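You operate a simulated robot arm through the tools that you are given. There is no shell and no other tool. Be economical: measure what you need, move in short steps, check, and stop when the job is done.

You run a simulated two-armed robot. Do the job below in one go: nothing can be reset, and whatever is moved stays where it is left.

JOB
Take the teal towel from the end of the table and hang it over the middle rail of the green wing.

Only the result counts: the job must be done as asked and must still hold three seconds after the hand-in. Knocking over, shifting, dropping, spilling or breaking anything else fails it. Flat cloth is picked up by pressing the open fingertips on it (5 to 10 N) and closing them slowly along it; thin cloth reads only 2 to 8 mm in the jaws.

ROBOT AND FRAMES
Two 7-joint arms with two-finger parallel grippers on one trunk, on a base that drives. Base frame: it is fixed to the floor where the robot stands at the start and does not move with it; the origin is under the middle of the robot, x ahead of it, y to its left, z up. Units: mm, rad, N and s.
The left shoulder is at the start at [70, 134, 1051], the right one opposite. Payload 1.57 kg a hand.
The TCP of each hand is the grasp point between the finger pads, 30 mm short of the fingertips. In the tool frame z runs along the fingers and y along their closing line. Largest opening 80 mm; finger width 17, thickness 12; the body of the gripper, 40 by 82 mm, starts 80 mm behind the TCP.
Orientation is that of the tool frame in the base frame, as a unit quaternion [x, y, z, w]. With the fingers straight down and closing along the base's y, the tool's x points along the base's -x, its y along +y and its z along -z.

CONTROLS
- The arms move only by the tool send_rows. It takes "left_rows", "right_rows" or both (then of equal length, played together; a hand with none holds still); each is text: rows parted by semicolons, each of 7 numbers parted by spaces: the shift along the base's x, y, z in cm, then the turn, a rotation vector about the base's x, y, z in rad, then the finger opening in cm, from 0 to 8. In form: tx ty tz wx wy wz gripper; .... A call has 1 to 12 rows; each row shifts and turns the commanded pose from where the row before left it. A row lasts 0.2 s, in which the tool goes at most 50 mm and 0.15 rad; a call with a longer step from one row to the next is refused whole, and so is a gripper value outside its range. A pose out of reach is approached as far as the arm can. The call stops where the force on the tool passes 40 N (or 10 N more than at its start, if that is more) or the arm is blocked; 0.2 s more then pass. The fingers move at their own pace (about 153 mm/s each) and stop on an object; they squeeze with about 31 N. The grip force told is the motor's: it shows also when the fingers shut on nothing. Time passes only in rows, and 0.2 s behind the last, so rows that do not move let the fingers close. The reply holds the time, the measured pose of the TCP, the force on the tool along the base axes, the opening and the grip force, in the units named above and with some noise.
- Cameras (640 x 400 px; columns grow to the right, rows downward): "scene" is now at [125.1, -1.7, 1257.2]; the picture's right is [-0.03, -1.00, 0.00], its down [-0.78, 0.03, -0.62] and it looks along [0.62, -0.02, -0.78] (base axes); focal length 276 px, centre (320, 200). "left" rides on the left gripper at [72, 7, -122] in its tool frame; the picture's right is [-0.09, 1.00, 0.00], its down [-0.84, -0.08, -0.54] and it looks along [-0.54, -0.05, 0.84] (tool axes); focal length 238 px, centre (320, 200). "right" rides on the right gripper at [72, -7, -122] in its tool frame; the picture's right is [0.09, 1.00, 0.00], its down [-0.84, 0.08, -0.54] and it looks along [-0.54, 0.05, 0.84] (tool axes); focal length 238 px, centre (320, 200). There is no depth. A picture from a camera that has moved, and an enlarged one, comes with that camera's place and axes in the base frame and with its lens.
- capture(camera): a new picture of that camera. It takes no simulated time.
- slide_trunk(by): slides the trunk up (or, below 0, down) by that many mm; the arms and the scene camera ride with it, the base frame stays. It gives what a move gives, with no picture.
- roll_base(legs): drives the robot by 1 to 6 legs, each [ahead, left, turn to the left] in mm, mm and rad, along the robot's own axes; the way and the turn of a leg run together, so that a leg with both is an arc; at most 1500 mm and 3.142 rad a leg. The arms and the cameras ride along, it lands a little off, and it stops where it bumps. It gives what a move gives.
- head_to(pan, tilt): turns the head with the scene camera to pan (to the left, within 1.501 rad either way) and tilt (down, from -0.506 to 1.204), counted from straight ahead of the robot. It gives what a move gives.
- enlarge(camera, box): a new picture of the part [left, top, right, bottom] of that camera's present view, enlarged. It takes no simulated time.
- sign_off(): hands the job in; it is judged then, once.

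Go step by step. Nothing tells you exact positions but the pictures and the camera data: compare them with the known pose of the tool, close in by small moves and look again before you grip or let go. The budget is 120 turns and 108 pictures, counting those below and the enlarged ones. Unless the task says otherwise, let go and move clear before handing in, and close with one line.

The tools are called as name(argument=value, ...) on one line, values as JSON. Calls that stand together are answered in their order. send_rows: Moves the arms, as the interface text tells. Its arguments: {"type":"object","properties":{"left_rows":{"type":"string"},"right_rows":{"type":"string"}},"required":[]} The other tools are called the same way: slide_trunk (by) slides the trunk up or down; roll_base (legs) drives the base; head_to (pan, tilt) turns the head that bears the scene camera; capture (camera) takes a picture; enlarge (camera, box) takes an enlarged picture of a part of a camera's view; sign_off () hands the job in.

At the start:

```text
t: 0.0
left_ee_pos: [496.3, 178.3, 975.7]
left_tcp_rot: [-0.001, 1.0, 0.0, 0.0]
left_force: [-0.7, -0.6, -0.3]
left_opening: 79.9
left_finger_force: 0.1
right_ee_pos: [467.2, -178.8, 924.5]
right_tcp_rot: [0.0, 1.0, 0.0, 0.0]
right_force: [0.0, -0.1, 0.2]
right_opening: 79.9
right_finger_force: 0.1
trunk travel left (down, up): [-625.0, 315.0]
robot x, y, heading: [-2.1, 0.5, -0.003]
head pan, tilt: [-0.031, 0.895]
```

scene: 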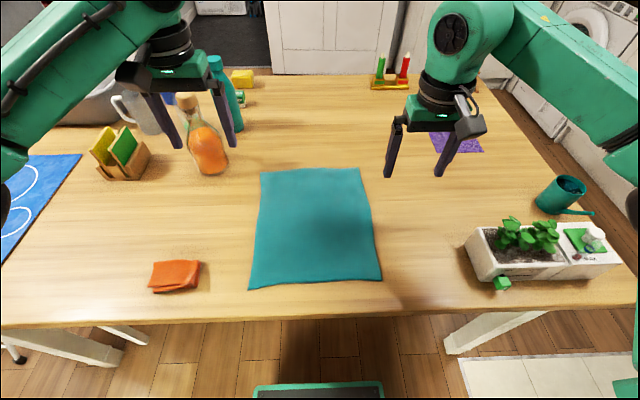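
right: 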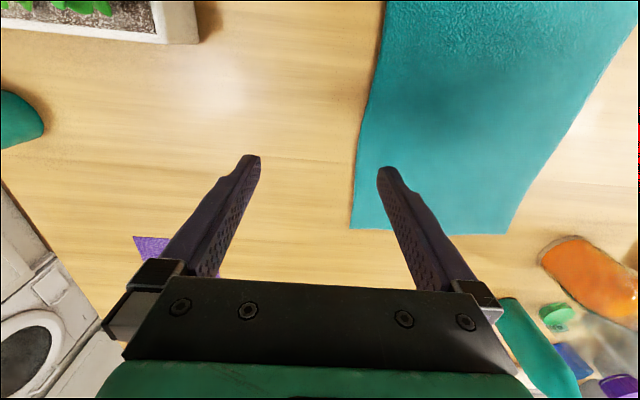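
left: 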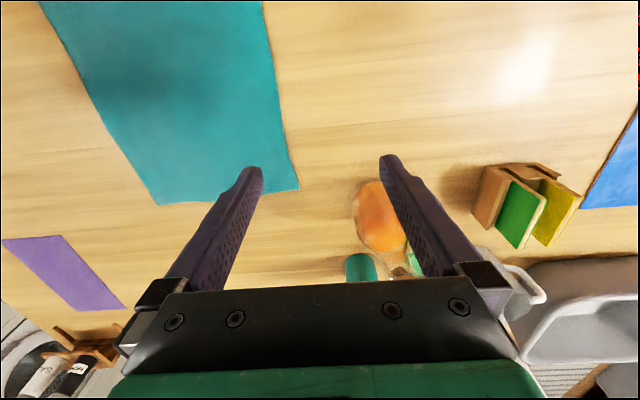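

The teal towel lies flat on the table right ahead. I don't see the drying rack yet, so I look around with the head.

head_to(pan=1.3, tilt=0.5)

capture(camera="scene")

head_to(pan=-1.3, tilt=0.5)

capture(camera="scene")

```text
t: 1.5
left_ee_pos: [496.6, 178.9, 976.2]
left_tcp_rot: [0.0, 1.0, 0.0, -0.001]
left_force: [-1.5, 0.0, -0.5]
left_opening: 80.1
left_finger_force: 0.0
right_ee_pos: [465.6, -179.4, 924.7]
right_tcp_rot: [0.0, 1.0, 0.0, -0.001]
right_force: [0.4, 0.0, 0.4]
right_opening: 80.2
right_finger_force: 0.1
trunk travel left (down, up): [-625.0, 315.0]
robot x, y, heading: [-2.3, -1.4, 0.002]
head pan, tilt: [1.3, 0.499]
```

```text
104 pictures are left
camera scene: at [73.7, 88.3, 1290.7], right [0.96, -0.27, 0.0], down [-0.13, -0.46, -0.88], along [0.24, 0.85, -0.48], focal length 276 px, centre (320, 200)
```

scene: 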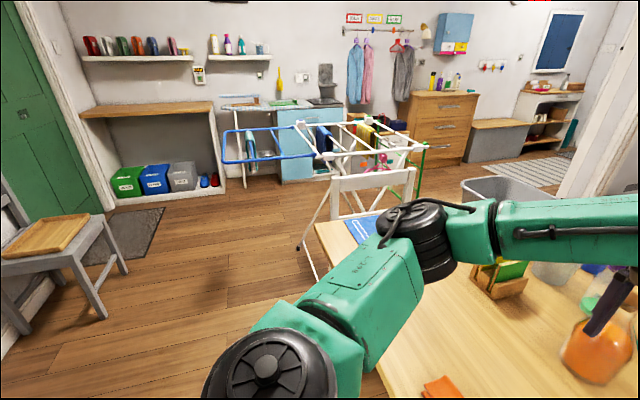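

```text
t: 3.8
left_ee_pos: [496.6, 179.1, 977.0]
left_tcp_rot: [0.0, 1.0, 0.0, -0.001]
left_force: [0.3, -0.7, 0.2]
left_opening: 80.0
left_finger_force: 0.0
right_ee_pos: [466.0, -179.4, 924.1]
right_tcp_rot: [0.001, 1.0, 0.0, 0.0]
right_force: [0.6, 0.3, 0.2]
right_opening: 80.1
right_finger_force: 0.1
trunk travel left (down, up): [-625.0, 315.0]
robot x, y, heading: [-4.0, -0.9, 0.002]
head pan, tilt: [-1.3, 0.499]
```

```text
103 pictures are left
camera scene: at [73.7, -87.0, 1290.7], right [-0.96, -0.27, 0.0], down [-0.13, 0.46, -0.88], along [0.23, -0.85, -0.48], focal length 276 px, centre (320, 200)
```

scene: 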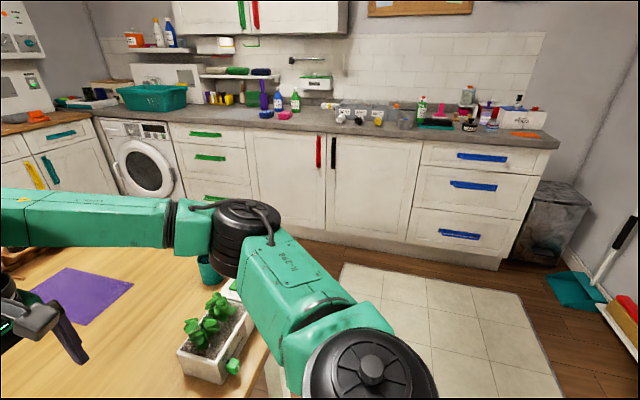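

The drying rack stands beyond the left end of the table, with a blue wing and, it seems, a green wing on the far (+x) side. I look closer.

head_to(pan=1.1, tilt=0.5)

enlarge(camera="scene", box=[120, 80, 380, 242])

capture(camera="scene")

```text
t: 6.0
left_ee_pos: [497.0, 178.4, 976.3]
left_tcp_rot: [-0.001, 1.0, 0.0, 0.0]
left_force: [0.4, -0.2, -0.1]
left_opening: 80.1
left_finger_force: 0.0
right_ee_pos: [467.4, -179.2, 924.4]
right_tcp_rot: [0.0, 1.0, 0.0, 0.0]
right_force: [0.8, 0.1, 0.4]
right_opening: 80.1
right_finger_force: 0.0
trunk travel left (down, up): [-625.0, 315.0]
robot x, y, heading: [-2.4, -2.5, 0.005]
head pan, tilt: [1.1, 0.499]
```

```text
2.46 times, centred on (250, 161) of scene
camera zoom: at [90.7, 81.7, 1290.7], right [0.89, -0.45, 0.0], down [-0.22, -0.43, -0.88], along [0.4, 0.78, -0.48], focal length 680 px, centre (492, 296)
```

zoom: 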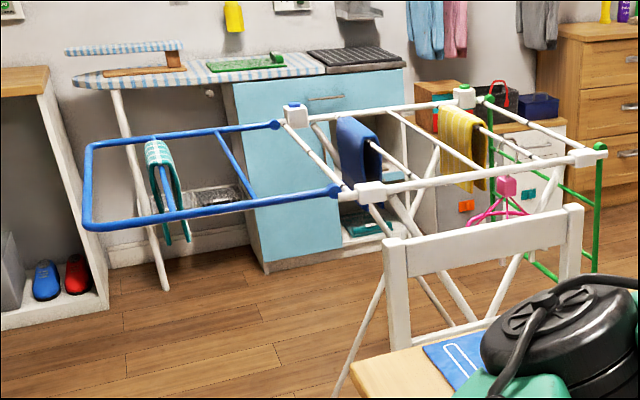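

```text
101 pictures are left
camera scene: at [90.7, 81.7, 1290.7], right [0.89, -0.45, 0.0], down [-0.22, -0.43, -0.88], along [0.4, 0.78, -0.48], focal length 276 px, centre (320, 200)
```

scene: 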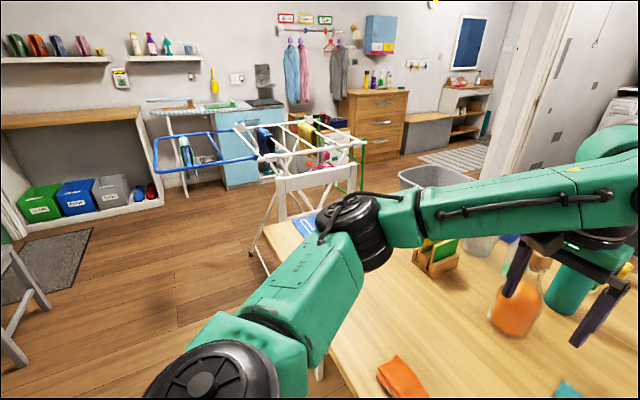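

The green wing appears to hang down from the far (+x) end of the rack. I check the head view ahead and the region between to choose a route.

head_to(pan=0.5, tilt=0.35)

capture(camera="scene")

head_to(pan=-0.3, tilt=0.35)

capture(camera="scene")

```text
t: 7.0
left_ee_pos: [496.0, 178.1, 976.3]
left_tcp_rot: [-0.001, 1.0, 0.0, 0.0]
left_force: [0.2, 0.3, -0.1]
left_opening: 79.8
left_finger_force: 0.0
right_ee_pos: [467.0, -180.0, 924.6]
right_tcp_rot: [0.0, 1.0, 0.0, 0.0]
right_force: [0.0, -0.1, 0.4]
right_opening: 79.9
right_finger_force: 0.0
trunk travel left (down, up): [-625.0, 315.0]
robot x, y, heading: [0.2, 7.0, 0.001]
head pan, tilt: [0.499, 0.351]
```

```text
100 pictures are left
camera scene: at [131.0, 45.4, 1304.3], right [0.48, -0.88, 0.0], down [-0.3, -0.16, -0.94], along [0.82, 0.45, -0.34], focal length 276 px, centre (320, 200)
```

scene: 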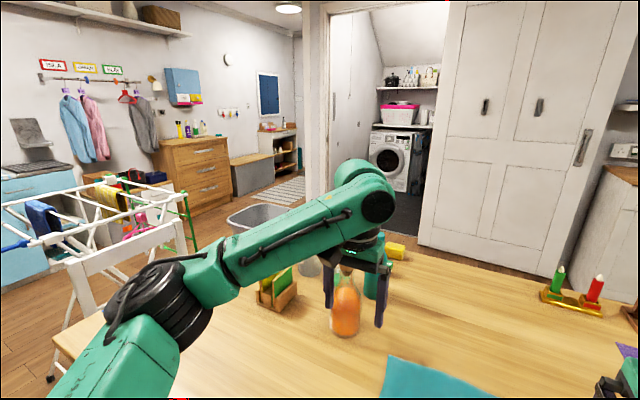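

```text
t: 8.2
left_ee_pos: [496.6, 178.5, 976.4]
left_tcp_rot: [-0.001, 1.0, 0.001, 0.0]
left_force: [-0.5, 1.2, -0.4]
left_opening: 80.0
left_finger_force: 0.0
right_ee_pos: [466.6, -179.0, 923.4]
right_tcp_rot: [0.0, 1.0, 0.0, 0.0]
right_force: [0.1, -0.8, 0.5]
right_opening: 79.6
right_finger_force: 0.1
trunk travel left (down, up): [-625.0, 315.0]
robot x, y, heading: [1.3, -1.6, 0.003]
head pan, tilt: [-0.3, 0.351]
```

```text
99 pictures are left
camera scene: at [138.3, -26.7, 1304.4], right [-0.29, -0.96, 0.0], down [-0.33, 0.1, -0.94], along [0.9, -0.28, -0.34], focal length 276 px, centre (320, 200)
```

scene: 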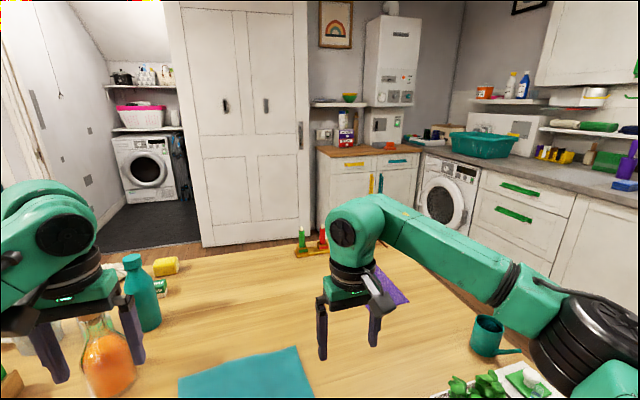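

There is room to walk around, but I need a better view of the rack first. I back off and scout to the left before touching the towel.

roll_base(legs=[[-450, 0, 0], [0, 750, 0]])

head_to(pan=0.7, tilt=0.4)

capture(camera="scene")

```text
t: 14.5
left_ee_pos: [57.0, 911.9, 976.1]
left_tcp_rot: [0.003, 1.0, 0.001, 0.0]
left_force: [-0.3, -0.8, 0.2]
left_opening: 80.0
left_finger_force: 0.1
right_ee_pos: [22.4, 553.1, 924.4]
right_tcp_rot: [0.006, 1.0, 0.0, 0.0]
right_force: [0.3, -0.5, -1.3]
right_opening: 80.1
right_finger_force: 0.0
trunk travel left (down, up): [-625.0, 315.0]
robot x, y, heading: [-442.4, 740.2, -0.008]
head pan, tilt: [-0.3, 0.351]
```

```text
t: 15.7
left_ee_pos: [54.6, 911.7, 975.7]
left_tcp_rot: [0.003, 1.0, 0.001, 0.0]
left_force: [-0.2, 0.2, -0.6]
left_opening: 79.9
left_finger_force: 0.1
right_ee_pos: [22.8, 554.4, 924.2]
right_tcp_rot: [0.005, 1.0, 0.0, 0.0]
right_force: [0.5, -0.4, 0.8]
right_opening: 80.0
right_finger_force: 0.1
trunk travel left (down, up): [-625.0, 315.0]
robot x, y, heading: [-442.5, 736.3, -0.008]
head pan, tilt: [0.7, 0.4]
```

```text
98 pictures are left
camera scene: at [-321.2, 796.9, 1299.8], right [0.64, -0.77, 0.0], down [-0.3, -0.25, -0.92], along [0.71, 0.59, -0.39], focal length 276 px, centre (320, 200)
```

scene: 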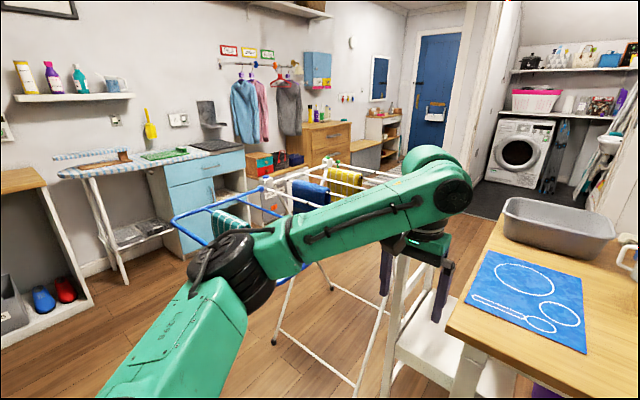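

slide_trunk(by=310)

head_to(pan=0.6, tilt=0.6)

capture(camera="scene")

```text
t: 18.8
left_ee_pos: [56.2, 912.2, 1285.9]
left_tcp_rot: [0.004, 1.0, 0.0, 0.001]
left_force: [0.0, 0.2, 0.7]
left_opening: 80.4
left_finger_force: 0.1
right_ee_pos: [22.9, 553.3, 1234.5]
right_tcp_rot: [0.006, 1.0, 0.0, 0.0]
right_force: [0.0, -1.1, -0.8]
right_opening: 79.9
right_finger_force: 0.1
trunk travel left (down, up): [-935.0, 5.0]
robot x, y, heading: [-439.7, 740.8, -0.008]
head pan, tilt: [0.7, 0.4]
```

```text
t: 19.5
left_ee_pos: [56.2, 911.4, 1287.1]
left_tcp_rot: [0.004, 1.0, 0.0, 0.0]
left_force: [0.4, 0.2, 0.3]
left_opening: 80.1
left_finger_force: 0.1
right_ee_pos: [22.6, 554.4, 1234.9]
right_tcp_rot: [0.004, 1.0, 0.0, 0.0]
right_force: [0.4, -0.6, -0.2]
right_opening: 80.0
right_finger_force: 0.0
trunk travel left (down, up): [-935.0, 5.0]
robot x, y, heading: [-441.4, 734.9, -0.009]
head pan, tilt: [0.6, 0.6]
```

```text
97 pictures are left
camera scene: at [-319.1, 787.3, 1591.6], right [0.56, -0.83, 0.0], down [-0.47, -0.31, -0.83], along [0.69, 0.46, -0.56], focal length 276 px, centre (320, 200)
```

scene: 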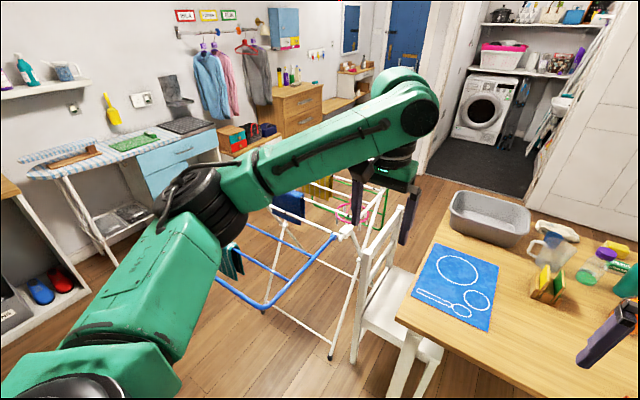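

roll_base(legs=[[0, 0, 0.8]])

head_to(pan=0.0, tilt=0.6)

capture(camera="scene")

```text
t: 22.0
left_ee_pos: [-219.9, 1216.5, 1286.7]
left_tcp_rot: [-0.387, 0.922, 0.0, 0.0]
left_force: [0.0, -0.3, -0.4]
left_opening: 80.1
left_finger_force: 0.0
right_ee_pos: [13.4, 944.0, 1234.7]
right_tcp_rot: [-0.386, 0.922, 0.0, 0.0]
right_force: [0.1, -0.1, -0.7]
right_opening: 79.8
right_finger_force: 0.1
trunk travel left (down, up): [-935.0, 5.0]
robot x, y, heading: [-441.6, 738.2, 0.791]
head pan, tilt: [0.6, 0.6]
```

```text
t: 23.0
left_ee_pos: [-220.6, 1216.3, 1285.7]
left_tcp_rot: [-0.386, 0.923, 0.0, 0.0]
left_force: [-0.1, 0.6, -0.1]
left_opening: 80.1
left_finger_force: 0.0
right_ee_pos: [13.2, 944.8, 1234.2]
right_tcp_rot: [-0.386, 0.922, 0.0, 0.0]
right_force: [0.1, -1.2, 0.7]
right_opening: 80.0
right_finger_force: 0.1
trunk travel left (down, up): [-935.0, 5.0]
robot x, y, heading: [-441.7, 738.1, 0.794]
head pan, tilt: [0.0, 0.6]
```

```text
96 pictures are left
camera scene: at [-345.8, 837.4, 1591.6], right [0.71, -0.7, 0.0], down [-0.4, -0.4, -0.82], along [0.58, 0.59, -0.57], focal length 276 px, centre (320, 200)
```

scene: 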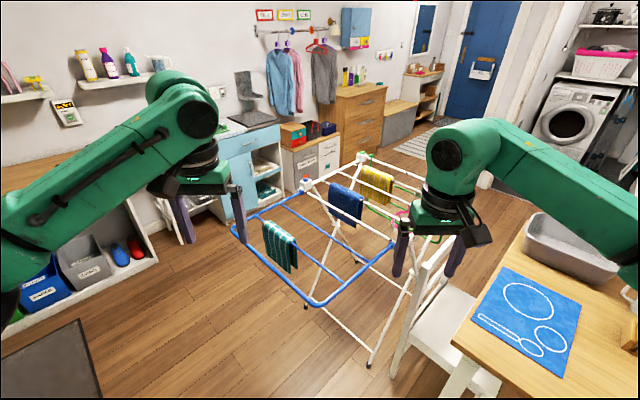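

enlarge(camera="scene", box=[220, 140, 460, 370])

enlarge(camera="scene", box=[340, 140, 440, 240])

```text
1.74 times, centred on (340, 255) of scene
camera zoom: at [-345.8, 837.4, 1591.6], right [0.71, -0.7, 0.0], down [-0.4, -0.4, -0.82], along [0.58, 0.59, -0.57], focal length 480 px, centre (285, 104)
```

zoom: 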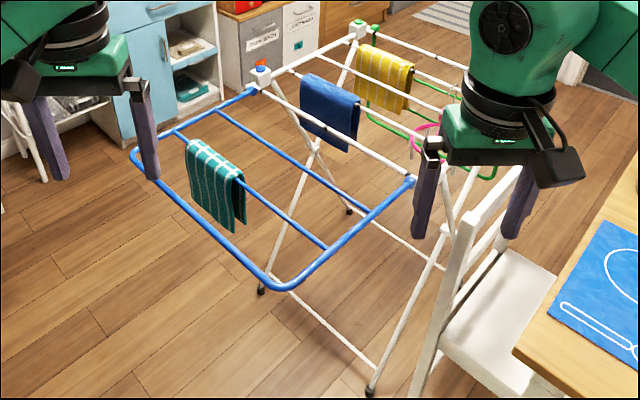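

```text
4.00 times, centred on (390, 190) of scene
camera zoom: at [-345.8, 837.4, 1591.6], right [0.71, -0.7, 0.0], down [-0.4, -0.4, -0.82], along [0.58, 0.59, -0.57], focal length 1105 px, centre (40, 240)
```

zoom: 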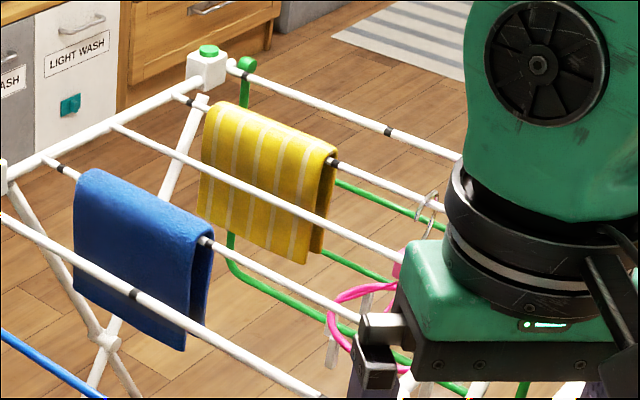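

The rack's white top is at z≈860, spanning x 400–905, y 1190–1740; the green wing hangs down at its +x end, reachable by going around the table's right side. I return to the towel to pick its near edge with both hands.

roll_base(legs=[[0, 0, -0.79], [0, -738, 0]])

head_to(pan=0.0, tilt=0.9)

```text
t: 29.0
left_ee_pos: [58.0, 214.4, 1285.5]
left_tcp_rot: [-0.011, 1.0, 0.0, 0.0]
left_force: [0.4, 0.0, -0.3]
left_opening: 79.9
left_finger_force: 0.1
right_ee_pos: [36.2, -143.4, 1234.0]
right_tcp_rot: [-0.009, 1.0, -0.001, -0.001]
right_force: [-0.3, 0.7, -0.3]
right_opening: 80.2
right_finger_force: 0.1
trunk travel left (down, up): [-935.0, 5.0]
robot x, y, heading: [-432.9, 24.0, 0.025]
head pan, tilt: [0.0, 0.6]
```

```text
t: 29.8
left_ee_pos: [57.7, 213.5, 1285.1]
left_tcp_rot: [-0.01, 1.0, 0.0, 0.0]
left_force: [0.4, -0.1, -0.8]
left_opening: 80.0
left_finger_force: 0.0
right_ee_pos: [34.1, -145.4, 1234.3]
right_tcp_rot: [-0.009, 1.0, 0.0, 0.0]
right_force: [-0.1, 0.0, 0.1]
right_opening: 80.1
right_finger_force: 0.0
trunk travel left (down, up): [-935.0, 5.0]
robot x, y, heading: [-439.0, 27.0, 0.017]
head pan, tilt: [0.0, 0.901]
```

roll_base(legs=[[405, -25, -0.018]])

send_rows(left_rows="-0.5 -0.6 0 0 0 -0.143 8; -0.5 -0.6 0 0 0 -0.143 8; -0.5 -0.6 0 0 0 -0.143 8; -0.5 -0.6 0 0 0 -0.143 8; -0.5 -0.6 0 0 0 -0.143 8; -0.5 -0.6 0 0 0 -0.143 8; -0.5 -0.6 0 0 0 -0.143 8; -0.5 -0.6 0 0 0 -0.143 8; -0.5 -0.6 0 0 0 -0.143 8; -0.5 -0.6 0 0 0 -0.143 8; -0.5 -0.6 0 0 0 -0.141 8", right_rows="-0.4 0.6 0 0 0 0.143 8; -0.4 0.6 0 0 0 0.143 8; -0.4 0.6 0 0 0 0.143 8; -0.4 0.6 0 0 0 0.143 8; -0.4 0.6 0 0 0 0.143 8; -0.4 0.6 0 0 0 0.143 8; -0.4 0.6 0 0 0 0.143 8; -0.4 0.6 0 0 0 0.143 8; -0.4 0.6 0 0 0 0.143 8; -0.4 0.6 0 0 0 0.143 8; -0.4 0.6 0 0 0 0.141 8")

slide_trunk(by=-350)

capture(camera="scene")

capture(camera="left")

```text
t: 32.4
left_ee_pos: [465.9, 183.5, 1286.9]
left_tcp_rot: [-0.002, 1.0, 0.0, 0.001]
left_force: [-0.7, 0.9, 0.5]
left_opening: 79.9
left_finger_force: 0.0
right_ee_pos: [436.0, -173.4, 1233.7]
right_tcp_rot: [-0.001, 1.0, 0.001, 0.0]
right_force: [-0.8, -0.6, 0.0]
right_opening: 80.1
right_finger_force: 0.1
trunk travel left (down, up): [-935.0, 5.0]
robot x, y, heading: [-28.0, 2.3, -0.001]
head pan, tilt: [0.0, 0.901]
```

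```text
t: 34.8
left_ee_pos: [411.7, 117.1, 1287.9]
left_tcp_rot: [0.707, 0.708, 0.0, 0.0]
left_force: [0.2, 0.5, 0.1]
left_opening: 80.3
left_finger_force: 0.1
right_ee_pos: [328.7, -78.5, 1304.7]
right_tcp_rot: [-0.493, 0.87, -0.002, 0.003]
right_force: [-0.3, -0.2, 0.3]
right_opening: 80.0
right_finger_force: 0.1
right hand out of reach, approached as far as the arm can: row 5, 6, 7, 8, 9, 10, 11
trunk travel left (down, up): [-935.0, 5.0]
robot x, y, heading: [-26.2, 1.7, -0.001]
head pan, tilt: [0.0, 0.901]
```

```text
t: 38.2
left_ee_pos: [412.6, 117.1, 937.1]
left_tcp_rot: [0.706, 0.708, 0.0, 0.0]
left_force: [-0.1, -0.4, 0.1]
left_opening: 80.1
left_finger_force: 0.0
right_ee_pos: [329.1, -78.6, 953.7]
right_tcp_rot: [-0.493, 0.87, -0.002, 0.002]
right_force: [0.6, -0.3, 0.4]
right_opening: 80.1
right_finger_force: 0.2
trunk travel left (down, up): [-585.0, 355.0]
robot x, y, heading: [-29.3, 2.8, -0.001]
head pan, tilt: [0.0, 0.901]
```

```text
93 pictures are left
camera scene: at [96.3, 5.5, 1216.8], right [0.0, -1.0, 0.0], down [-0.78, 0.0, -0.62], along [0.62, 0.0, -0.78], focal length 276 px, centre (320, 200)
```

scene: 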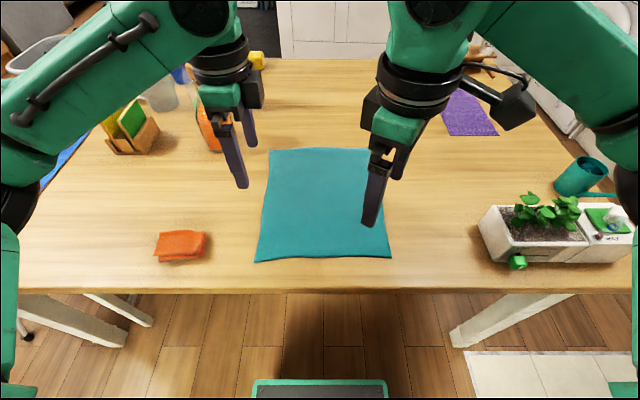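

```text
92 pictures are left
camera left: at [419.3, 191.2, 1059.1], right [1.0, -0.09, 0.0], down [-0.07, -0.84, 0.54], along [-0.05, -0.54, -0.84], focal length 238 px, centre (320, 200)
```

left: 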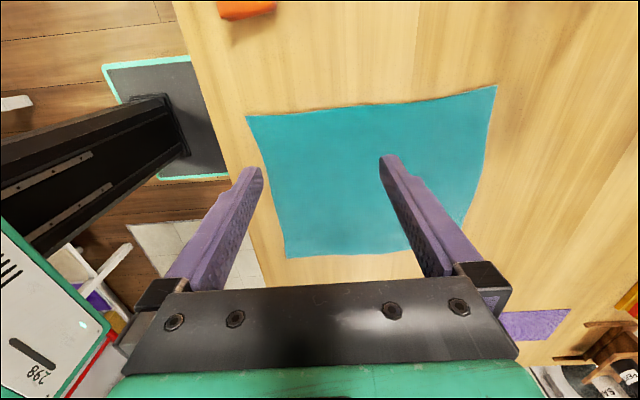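

send_rows(right_rows="0 0 0 0 0 0 8; 0 0 0 0 0 0 8")

```text
t: 38.8
left_ee_pos: [414.0, 117.1, 935.5]
left_tcp_rot: [0.706, 0.709, -0.001, -0.001]
left_force: [-0.1, 0.8, 0.3]
left_opening: 80.1
left_finger_force: 0.1
right_ee_pos: [329.2, -78.2, 955.8]
right_tcp_rot: [-0.492, 0.871, -0.002, 0.002]
right_force: [0.7, 0.7, 0.0]
right_opening: 79.8
right_finger_force: 0.0
trunk travel left (down, up): [-585.0, 355.0]
robot x, y, heading: [-28.8, 6.3, 0.001]
head pan, tilt: [0.0, 0.901]
```

The right wrist did not reach the +90° yaw, so I try turning it the other way.

send_rows(right_rows="0 0 0 0 0 -0.15 8; 0 0 0 0 0 -0.15 8; 0 0 0 0 0 -0.15 8; 0 0 0 0 0 -0.15 8; 0 0 0 0 0 -0.15 8; 0 0 0 0 0 -0.15 8; 0 0 0 0 0 -0.15 8; 0 0 0 0 0 -0.15 8; 0 0 0 0 0 -0.15 8; 0 0 0 0 0 -0.15 8; 0 0 0 0 0 -0.15 8; 0 0 0 0 0 -0.15 8")

send_rows(right_rows="0 0 0 0 0 -0.1 8; 0 0 0 0 0 -0.1 8; 0 0 0 0 0 -0.1 8; 0 0 0 0 0 -0.1 8; 0 0 0 0 0 -0.1 8; 0 0 0 0 0 -0.1 8; 0 0 0 0 0 -0.1 8; 0 0 0 0 0 -0.1 8")

```text
t: 41.4
left_ee_pos: [412.9, 117.6, 936.5]
left_tcp_rot: [0.705, 0.709, 0.0, -0.001]
left_force: [0.0, 0.0, 0.0]
left_opening: 80.3
left_finger_force: 0.1
right_ee_pos: [328.4, -79.2, 955.6]
right_tcp_rot: [0.376, 0.926, -0.003, 0.0]
right_force: [0.0, -0.8, 0.1]
right_opening: 80.2
right_finger_force: 0.0
trunk travel left (down, up): [-585.0, 355.0]
robot x, y, heading: [-28.0, 3.1, 0.001]
head pan, tilt: [0.0, 0.901]
```

```text
t: 43.2
left_ee_pos: [413.0, 117.5, 937.0]
left_tcp_rot: [0.706, 0.708, -0.001, -0.001]
left_force: [-0.4, 0.2, 0.7]
left_opening: 80.0
left_finger_force: 0.1
right_ee_pos: [329.0, -79.0, 954.9]
right_tcp_rot: [0.707, 0.707, -0.002, -0.002]
right_force: [-0.6, 0.5, 0.0]
right_opening: 79.9
right_finger_force: 0.1
trunk travel left (down, up): [-585.0, 355.0]
robot x, y, heading: [-26.5, 5.1, 0.002]
head pan, tilt: [0.0, 0.901]
```

Both hands now close along x. I test whether they can pitch forward to horizontal, since that's needed at the wing.

send_rows(left_rows="0.8 0 0.5 0 -0.143 0 8; 0.8 0 0.5 0 -0.143 0 8; 0.8 0 0.5 0 -0.143 0 8; 0.8 0 0.5 0 -0.143 0 8; 0.8 0 0.5 0 -0.143 0 8; 0.8 0 0.5 0 -0.143 0 8; 0.8 0 0 0 -0.143 0 8; 0.8 0 0 0 -0.143 0 8; 0.8 0 0 0 -0.143 0 8; 0.8 0 0 0 -0.143 0 8; 0.8 0 0 0 -0.143 0 8", right_rows="1.5 -0.2 0.5 0 -0.143 0 8; 1.5 -0.2 0.5 0 -0.143 0 8; 1.5 -0.2 0.5 0 -0.143 0 8; 1.5 -0.2 0.5 0 -0.143 0 8; 1.5 -0.2 0.5 0 -0.143 0 8; 1.5 -0.2 0.5 0 -0.143 0 8; 1.5 -0.2 0 0 -0.143 0 8; 1.5 -0.2 0 0 -0.143 0 8; 1.5 -0.2 0 0 -0.143 0 8; 1.5 -0.2 0 0 -0.143 0 8; 1.5 -0.2 0 0 -0.143 0 8")

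```text
t: 45.6
left_ee_pos: [502.9, 121.9, 965.6]
left_tcp_rot: [0.498, 0.502, 0.498, 0.502]
left_force: [0.5, -0.1, 0.0]
left_opening: 80.0
left_finger_force: 0.0
right_ee_pos: [494.4, -91.8, 983.6]
right_tcp_rot: [0.501, 0.502, 0.503, 0.494]
right_force: [2.5, -2.4, 2.5]
right_opening: 80.0
right_finger_force: 0.0
trunk travel left (down, up): [-585.0, 355.0]
robot x, y, heading: [-30.4, 0.1, 0.001]
head pan, tilt: [0.0, 0.901]
```

Horizontal forward pitch works for both. Now back to pointing down, above the near edge of the towel.

send_rows(left_rows="-1.07 -0.155 -0.9 0 0.143 0 6; -1.07 -0.155 -0.9 0 0.143 0 6; -1.07 -0.155 -0.9 0 0.143 0 6; -1.07 -0.155 -0.9 0 0.143 0 6; -1.07 -0.155 -0.9 0 0.143 0 6; -1.07 -0.155 -0.9 0 0.143 0 6; -1.07 -0.155 -0.9 0 0.143 0 6; -1.07 -0.155 -0.9 0 0.143 0 6; -1.07 -0.155 -0.9 0 0.143 0 6; -1.07 -0.155 -0.9 0 0.143 0 6; -1.07 -0.155 -0.9 0 0.143 0 6", right_rows="-1.0 -0.12 -1.05 0 0.143 0 6; -1.0 -0.12 -1.05 0 0.143 0 6; -1.0 -0.12 -1.05 0 0.143 0 6; -1.0 -0.12 -1.05 0 0.143 0 6; -1.0 -0.12 -1.05 0 0.143 0 6; -1.0 -0.12 -1.05 0 0.143 0 6; -1.0 -0.12 -1.05 0 0.143 0 6; -1.0 -0.12 -1.05 0 0.143 0 6; -1.0 -0.12 -1.05 0 0.143 0 6; -1.0 -0.12 -1.05 0 0.143 0 6; -1.0 -0.12 -1.05 0 0.143 0 6")

capture(camera="scene")

capture(camera="right")

capture(camera="left")

```text
t: 48.0
left_ee_pos: [382.2, 99.8, 867.2]
left_tcp_rot: [0.706, 0.709, -0.002, -0.002]
left_force: [-0.1, -0.2, -0.1]
left_opening: 60.1
left_finger_force: 0.0
right_ee_pos: [384.3, -113.8, 869.8]
right_tcp_rot: [0.707, 0.707, -0.004, -0.002]
right_force: [0.0, -0.3, -1.0]
right_opening: 59.9
right_finger_force: 0.0
trunk travel left (down, up): [-585.0, 355.0]
robot x, y, heading: [-25.5, 3.5, 0.003]
head pan, tilt: [0.0, 0.901]
```

```text
91 pictures are left
camera scene: at [97.5, 5.3, 1216.7], right [0.0, -1.0, 0.0], down [-0.78, 0.0, -0.62], along [0.62, 0.0, -0.78], focal length 276 px, centre (320, 200)
```

scene: 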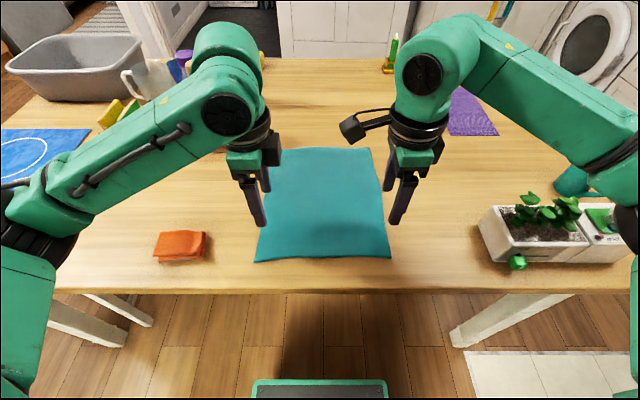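

```text
90 pictures are left
camera right: at [379.2, -41.3, 989.5], right [1.0, 0.09, -0.01], down [0.08, -0.84, 0.54], along [0.04, -0.54, -0.84], focal length 238 px, centre (320, 200)
```

right: 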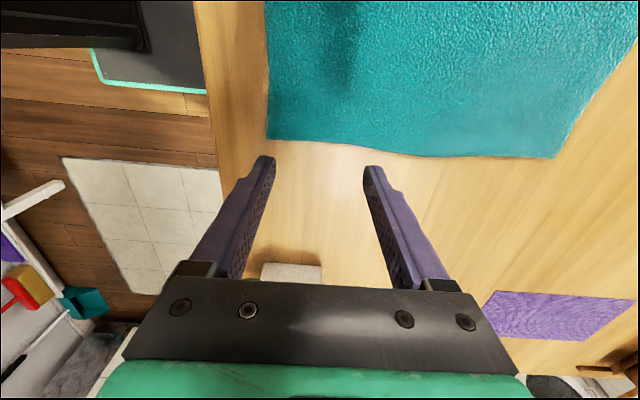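

```text
89 pictures are left
camera left: at [389.2, 173.3, 989.5], right [1.0, -0.09, 0.0], down [-0.07, -0.84, 0.54], along [-0.05, -0.54, -0.84], focal length 238 px, centre (320, 200)
```

left: 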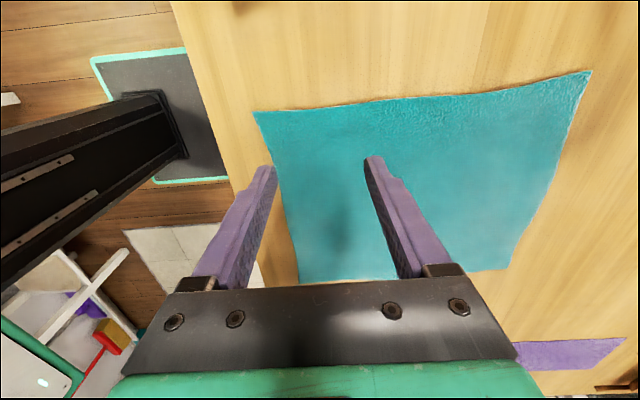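

Triangulating between scene and hand cameras puts the table surface nearer z≈750 and the towel's near edge at x≈325, y ±127. I shift accordingly and descend to just above.

send_rows(left_rows="-1 0 -2.5 0 0 0 5; -0.9 0 -2.5 0 0 0 5; 0 0 -2 0 0 0 5", right_rows="-1 0.6 -2.6 0 0 0 5; -1 0.6 -2.6 0 0 0 5; 0 0 -2 0 0 0 5")

capture(camera="left")

capture(camera="right")

```text
t: 48.8
left_ee_pos: [364.0, 98.5, 798.1]
left_tcp_rot: [0.706, 0.708, 0.001, 0.0]
left_force: [0.7, -0.2, 0.7]
left_opening: 50.1
left_finger_force: 0.0
right_ee_pos: [363.6, -100.5, 796.8]
right_tcp_rot: [0.706, 0.708, -0.003, -0.002]
right_force: [0.1, -0.3, -0.3]
right_opening: 49.8
right_finger_force: 0.1
trunk travel left (down, up): [-585.0, 355.0]
robot x, y, heading: [-23.4, 5.3, 0.003]
head pan, tilt: [0.0, 0.901]
```

```text
88 pictures are left
camera left: at [370.6, 172.9, 920.0], right [1.0, -0.09, 0.0], down [-0.07, -0.84, 0.54], along [-0.05, -0.54, -0.84], focal length 238 px, centre (320, 200)
```

left: 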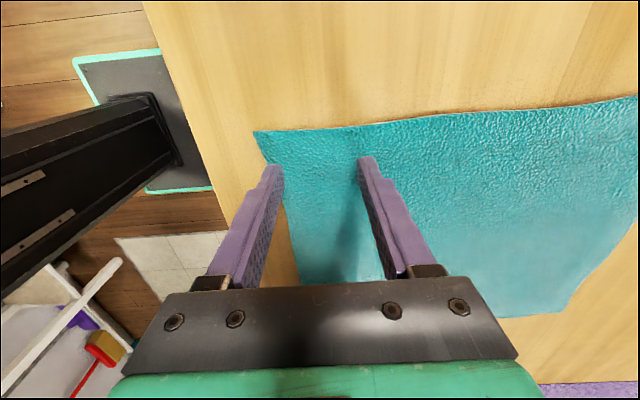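

```text
87 pictures are left
camera right: at [357.5, -28.1, 916.7], right [1.0, 0.09, -0.01], down [0.08, -0.84, 0.54], along [0.05, -0.54, -0.84], focal length 238 px, centre (320, 200)
```

right: 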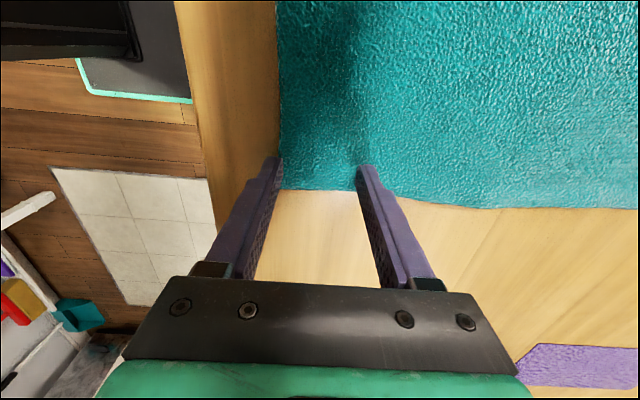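

send_rows(left_rows="0.9 0 -0.5 0 0 0 5; 0 0 -0.4 0 0 0 5; 0 0 -0.3 0 0 0 5", right_rows="1.3 0.4 -0.5 0 0 0 5; 0 0 -0.3 0 0 0 5; 0 0 -0.3 0 0 0 5")

```text
t: 49.6
left_ee_pos: [374.2, 99.6, 785.1]
left_tcp_rot: [0.706, 0.709, -0.001, -0.001]
left_force: [-0.5, 0.0, 0.7]
left_opening: 50.0
left_finger_force: 0.0
right_ee_pos: [375.8, -98.4, 786.6]
right_tcp_rot: [0.706, 0.708, -0.003, -0.001]
right_force: [-0.8, 0.1, 0.5]
right_opening: 50.0
right_finger_force: 0.0
trunk travel left (down, up): [-585.0, 355.0]
robot x, y, heading: [-28.6, 4.5, 0.002]
head pan, tilt: [0.0, 0.901]
```

send_rows(left_rows="0 0 -0.2 0 0 0 5; 0 0 -0.2 0 0 0 5; 0 0 -0.2 0 0 0 5", right_rows="0 0 -0.2 0 0 0 5; 0 0 -0.2 0 0 0 5; 0 0 -0.2 0 0 0 5")

```text
t: 50.4
left_ee_pos: [372.8, 101.0, 783.3]
left_tcp_rot: [0.705, 0.709, 0.003, 0.002]
left_force: [3.6, 2.7, 21.4]
left_opening: 50.0
left_finger_force: 0.2
right_ee_pos: [376.4, -98.4, 782.1]
right_tcp_rot: [0.708, 0.707, 0.0, 0.0]
right_force: [3.8, -1.6, 14.6]
right_opening: 50.1
right_finger_force: 0.2
trunk travel left (down, up): [-585.0, 355.0]
robot x, y, heading: [-28.0, 4.5, 0.003]
head pan, tilt: [0.0, 0.901]
```

Contact with the surface at TCP z≈783. I ease off to about 5–10 N.

send_rows(left_rows="0 0 0.25 0 0 0 5; 0 0 0 0 0 0 5", right_rows="0 0 0.12 0 0 0 5; 0 0 0 0 0 0 5")

```text
t: 51.0
left_ee_pos: [371.0, 99.1, 783.3]
left_tcp_rot: [0.706, 0.708, 0.001, 0.0]
left_force: [3.5, 1.9, 11.1]
left_opening: 50.0
left_finger_force: 0.1
right_ee_pos: [374.9, -98.2, 782.6]
right_tcp_rot: [0.707, 0.707, -0.001, -0.001]
right_force: [1.9, -4.1, 19.9]
right_opening: 49.8
right_finger_force: 0.0
trunk travel left (down, up): [-585.0, 355.0]
robot x, y, heading: [-25.5, 3.3, 0.002]
head pan, tilt: [0.0, 0.901]
```

send_rows(left_rows="0 0 0.05 0 0 0 5; 0 0 0 0 0 0 5", right_rows="0 0 0.2 0 0 0 5; 0 0 0 0 0 0 5")

```text
t: 51.6
left_ee_pos: [372.9, 99.5, 783.4]
left_tcp_rot: [0.706, 0.709, 0.0, 0.0]
left_force: [0.2, -0.1, 10.4]
left_opening: 50.0
left_finger_force: 0.0
right_ee_pos: [375.4, -97.1, 783.5]
right_tcp_rot: [0.707, 0.708, -0.002, -0.001]
right_force: [3.1, -1.1, 8.9]
right_opening: 50.2
right_finger_force: 0.1
trunk travel left (down, up): [-585.0, 355.0]
robot x, y, heading: [-28.9, 4.2, -0.002]
head pan, tilt: [0.0, 0.901]
```

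Both press with ~9–10 N; now close slowly.

send_rows(left_rows="0 0 0 0 0 0 4.5; 0 0 0 0 0 0 4; 0 0 0 0 0 0 3.5; 0 0 0 0 0 0 3; 0 0 0 0 0 0 2.5; 0 0 0 0 0 0 2; 0 0 0 0 0 0 1.5; 0 0 0 0 0 0 1; 0 0 0 0 0 0 0.5; 0 0 0 0 0 0 0; 0 0 0 0 0 0 0; 0 0 0 0 0 0 0", right_rows="0 0 0 0 0 0 4.5; 0 0 0 0 0 0 4; 0 0 0 0 0 0 3.5; 0 0 0 0 0 0 3; 0 0 0 0 0 0 2.5; 0 0 0 0 0 0 2; 0 0 0 0 0 0 1.5; 0 0 0 0 0 0 1; 0 0 0 0 0 0 0.5; 0 0 0 0 0 0 0; 0 0 0 0 0 0 0; 0 0 0 0 0 0 0")

capture(camera="scene")

```text
t: 54.2
left_ee_pos: [372.2, 100.1, 783.6]
left_tcp_rot: [0.706, 0.708, -0.001, -0.001]
left_force: [-0.4, -0.5, 8.8]
left_opening: 4.7
left_finger_force: 25.0
right_ee_pos: [375.7, -97.0, 784.5]
right_tcp_rot: [0.706, 0.708, -0.001, 0.0]
right_force: [0.9, 0.0, 3.7]
right_opening: 4.3
right_finger_force: 25.1
trunk travel left (down, up): [-585.0, 355.0]
robot x, y, heading: [-29.9, 5.2, 0.005]
head pan, tilt: [0.0, 0.901]
```

```text
86 pictures are left
camera scene: at [94.8, 5.3, 1217.0], right [0.0, -1.0, 0.0], down [-0.78, 0.0, -0.62], along [0.62, 0.0, -0.78], focal length 276 px, centre (320, 200)
```

scene: 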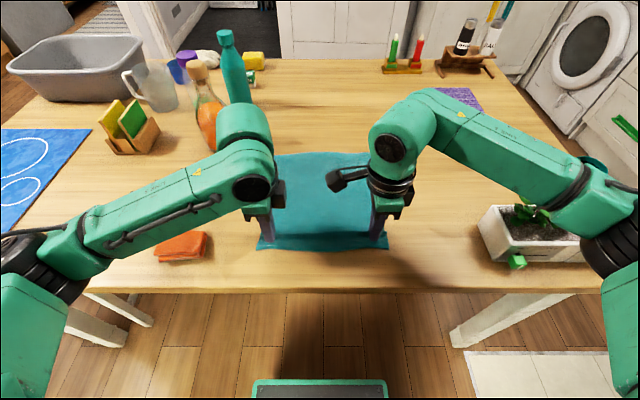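

Both jaws read ~4.5 mm: cloth in each. Lift slowly and check.

send_rows(left_rows="0 0 1 0 0 0 0; 0 0 2 0 0 0 0; 0 0 3 0 0 0 0; 0 0 3 0 0 0 0; 0 0 3 0 0 0 0; 0 0 3 0 0 0 0; 0 0 3 0 0 0 0", right_rows="0 0 1 0 0 0 0; 0 0 2 0 0 0 0; 0 0 3 0 0 0 0; 0 0 3 0 0 0 0; 0 0 3 0 0 0 0; 0 0 3 0 0 0 0; 0 0 3 0 0 0 0")

capture(camera="scene")

```text
t: 55.8
left_ee_pos: [370.3, 101.7, 965.3]
left_tcp_rot: [0.705, 0.709, 0.0, 0.0]
left_force: [-0.7, -2.4, -0.6]
left_opening: 4.4
left_finger_force: 25.0
right_ee_pos: [377.2, -100.0, 964.2]
right_tcp_rot: [0.706, 0.708, -0.003, -0.001]
right_force: [-0.9, 2.0, 0.6]
right_opening: 4.2
right_finger_force: 24.7
trunk travel left (down, up): [-585.0, 355.0]
robot x, y, heading: [-30.2, 2.8, 0.002]
head pan, tilt: [0.0, 0.901]
```

```text
85 pictures are left
camera scene: at [95.1, 5.5, 1216.9], right [0.0, -1.0, 0.0], down [-0.78, 0.0, -0.62], along [0.62, 0.0, -0.78], focal length 276 px, centre (320, 200)
```

scene: 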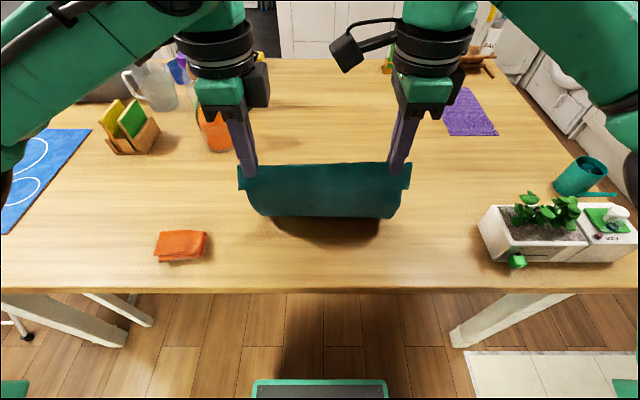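

The towel hangs cleanly from both hands. I raise the trunk, then drive back and around the right side of the table.

slide_trunk(by=320)

roll_base(legs=[[-400, 0, 0], [0, -1320, 0]])

head_to(pan=0.0, tilt=0.5)

capture(camera="scene")

```text
t: 58.9
left_ee_pos: [373.5, 100.9, 1284.3]
left_tcp_rot: [0.706, 0.708, -0.001, 0.0]
left_force: [0.2, -1.9, 0.1]
left_opening: 4.7
left_finger_force: 25.2
right_ee_pos: [378.0, -98.5, 1284.0]
right_tcp_rot: [0.706, 0.708, -0.003, -0.001]
right_force: [-0.3, 1.5, -0.4]
right_opening: 4.2
right_finger_force: 24.9
trunk travel left (down, up): [-905.0, 35.0]
robot x, y, heading: [-30.9, 4.2, -0.001]
head pan, tilt: [0.0, 0.901]
```

```text
t: 67.6
left_ee_pos: [-17.5, -1219.3, 1283.5]
left_tcp_rot: [0.707, 0.707, 0.0, 0.0]
left_force: [0.7, -2.8, 0.5]
left_opening: 4.4
left_finger_force: 25.7
right_ee_pos: [-13.2, -1420.7, 1283.3]
right_tcp_rot: [0.708, 0.706, -0.004, 0.0]
right_force: [0.1, 1.4, 0.1]
right_opening: 4.3
right_finger_force: 25.1
trunk travel left (down, up): [-905.0, 35.0]
robot x, y, heading: [-421.6, -1316.4, -0.003]
head pan, tilt: [0.0, 0.901]
```

```text
t: 68.5
left_ee_pos: [-17.7, -1221.8, 1285.2]
left_tcp_rot: [0.707, 0.707, 0.0, 0.0]
left_force: [1.4, -2.3, -1.4]
left_opening: 4.6
left_finger_force: 24.6
right_ee_pos: [-13.6, -1421.2, 1283.3]
right_tcp_rot: [0.708, 0.706, -0.003, -0.002]
right_force: [0.3, 1.5, 0.0]
right_opening: 4.4
right_finger_force: 24.7
trunk travel left (down, up): [-905.0, 35.0]
robot x, y, heading: [-420.2, -1314.0, -0.004]
head pan, tilt: [0.0, 0.499]
```

```text
84 pictures are left
camera scene: at [-278.9, -1316.4, 1570.6], right [0.0, -1.0, 0.0], down [-0.48, 0.0, -0.88], along [0.88, 0.0, -0.48], focal length 276 px, centre (320, 200)
```

scene: 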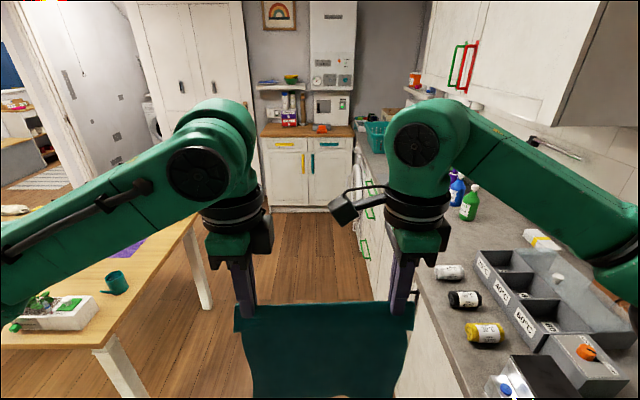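

Gap between table end (y≈-620) and counter (y≈-1620): I centre and drive ahead.

roll_base(legs=[[0, 190, 0], [1060, 0, 0], [1060, 0, 0]])

head_to(pan=1.3, tilt=0.5)

capture(camera="scene")

```text
t: 80.1
left_ee_pos: [2093.9, -1039.6, 1284.7]
left_tcp_rot: [0.708, 0.706, 0.0, 0.0]
left_force: [0.7, -1.7, 0.6]
left_opening: 4.5
left_finger_force: 24.9
right_ee_pos: [2095.7, -1239.6, 1284.8]
right_tcp_rot: [0.709, 0.705, -0.002, -0.002]
right_force: [0.7, 1.0, -0.7]
right_opening: 4.3
right_finger_force: 25.1
trunk travel left (down, up): [-905.0, 35.0]
robot x, y, heading: [1691.7, -1131.6, -0.01]
head pan, tilt: [0.0, 0.499]
```

```text
t: 81.6
left_ee_pos: [2094.6, -1039.2, 1285.4]
left_tcp_rot: [0.709, 0.706, 0.0, 0.0]
left_force: [0.4, -1.8, 0.0]
left_opening: 4.6
left_finger_force: 24.9
right_ee_pos: [2097.1, -1240.7, 1283.9]
right_tcp_rot: [0.71, 0.705, -0.003, -0.001]
right_force: [-0.5, 1.3, 0.1]
right_opening: 4.5
right_finger_force: 24.9
trunk travel left (down, up): [-905.0, 35.0]
robot x, y, heading: [1692.3, -1132.4, -0.005]
head pan, tilt: [1.3, 0.499]
```

```text
83 pictures are left
camera scene: at [1767.1, -1045.5, 1570.7], right [0.96, -0.27, 0.0], down [-0.13, -0.46, -0.88], along [0.24, 0.84, -0.48], focal length 276 px, centre (320, 200)
```

scene: 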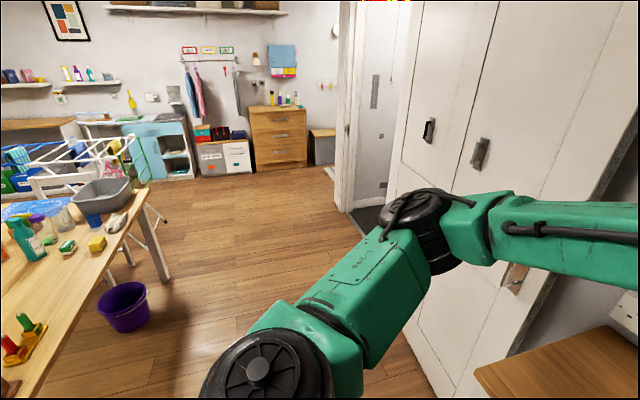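

The way along the far side is clear. I drive left to be opposite the green wing and turn to face it.

roll_base(legs=[[0, 1290, 0], [0, 1290, 0], [0, 0, 1.57], [0, 0, 1.57]])

head_to(pan=0.0, tilt=0.7)

capture(camera="scene")

```text
t: 101.8
left_ee_pos: [1304.9, 1338.0, 1284.8]
left_tcp_rot: [0.712, -0.702, 0.0, 0.0]
left_force: [-0.2, 0.5, -0.3]
left_opening: 4.0
left_finger_force: 24.8
right_ee_pos: [1296.8, 1538.8, 1284.4]
right_tcp_rot: [0.711, -0.703, 0.001, -0.003]
right_force: [0.0, -1.7, -0.4]
right_opening: 3.8
right_finger_force: 25.0
trunk travel left (down, up): [-905.0, 35.0]
robot x, y, heading: [1703.9, 1437.4, -3.125]
head pan, tilt: [1.3, 0.499]
```

```text
t: 103.3
left_ee_pos: [1304.8, 1337.6, 1285.1]
left_tcp_rot: [0.712, -0.702, 0.0, 0.0]
left_force: [0.4, 0.8, -0.1]
left_opening: 4.3
left_finger_force: 25.0
right_ee_pos: [1299.1, 1538.1, 1283.4]
right_tcp_rot: [0.711, -0.703, 0.001, -0.003]
right_force: [-0.2, -1.0, -0.6]
right_opening: 3.8
right_finger_force: 24.5
trunk travel left (down, up): [-905.0, 35.0]
robot x, y, heading: [1704.6, 1438.5, -3.13]
head pan, tilt: [0.0, 0.7]
```

```text
82 pictures are left
camera scene: at [1569.1, 1437.7, 1553.0], right [-0.01, 1.0, 0.0], down [0.64, 0.01, -0.76], along [-0.76, -0.01, -0.64], focal length 276 px, centre (320, 200)
```

scene: 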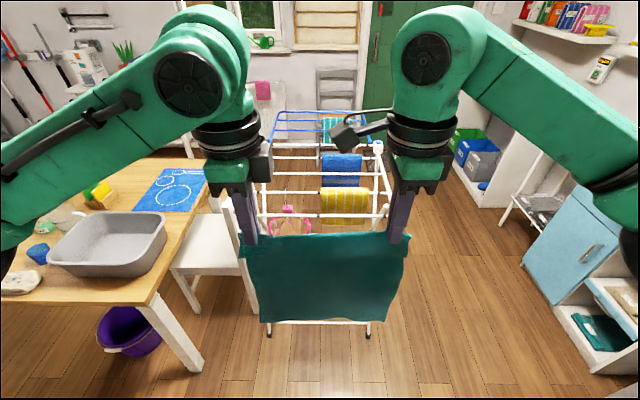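

The towel hides the wing; backing up will let me look over it.

roll_base(legs=[[-600, 0, 0]])

capture(camera="scene")

enlarge(camera="scene", box=[240, 100, 400, 240])

```text
t: 106.7
left_ee_pos: [1895.3, 1345.0, 1283.0]
left_tcp_rot: [0.709, -0.705, 0.001, -0.001]
left_force: [-0.4, 0.6, -0.3]
left_opening: 3.8
left_finger_force: 24.7
right_ee_pos: [1888.3, 1546.2, 1282.7]
right_tcp_rot: [0.708, -0.706, 0.002, -0.004]
right_force: [0.2, -1.6, 0.6]
right_opening: 4.1
right_finger_force: 24.7
trunk travel left (down, up): [-905.0, 35.0]
robot x, y, heading: [2295.5, 1444.1, -3.14]
head pan, tilt: [0.0, 0.7]
```

```text
81 pictures are left
camera scene: at [2159.3, 1443.7, 1552.7], right [-0.01, 1.0, 0.0], down [0.65, 0.0, -0.76], along [-0.76, 0.0, -0.65], focal length 276 px, centre (320, 200)
```

scene: 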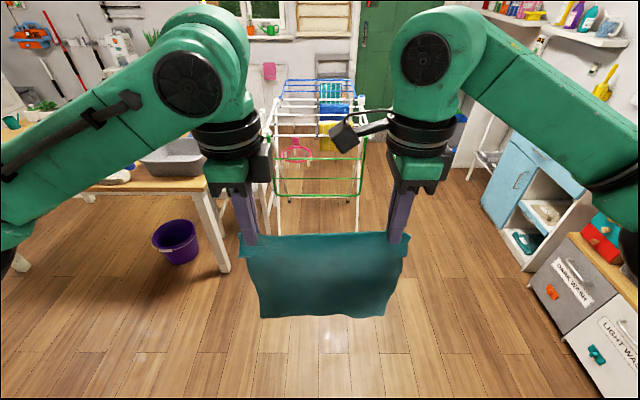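

```text
2.86 times, centred on (320, 170) of scene
camera zoom: at [2159.3, 1443.7, 1552.7], right [-0.01, 1.0, 0.0], down [0.65, 0.0, -0.76], along [-0.76, 0.0, -0.65], focal length 789 px, centre (320, 286)
```

zoom: 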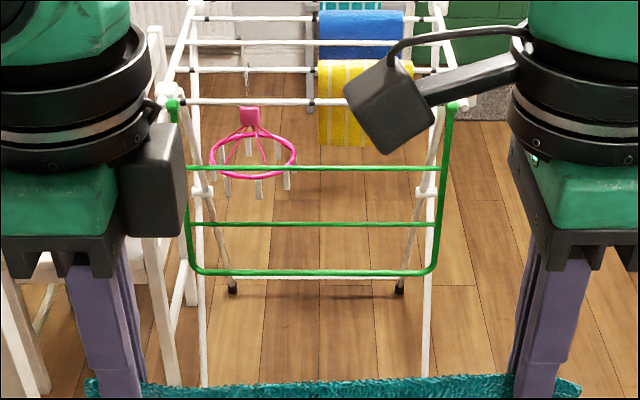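

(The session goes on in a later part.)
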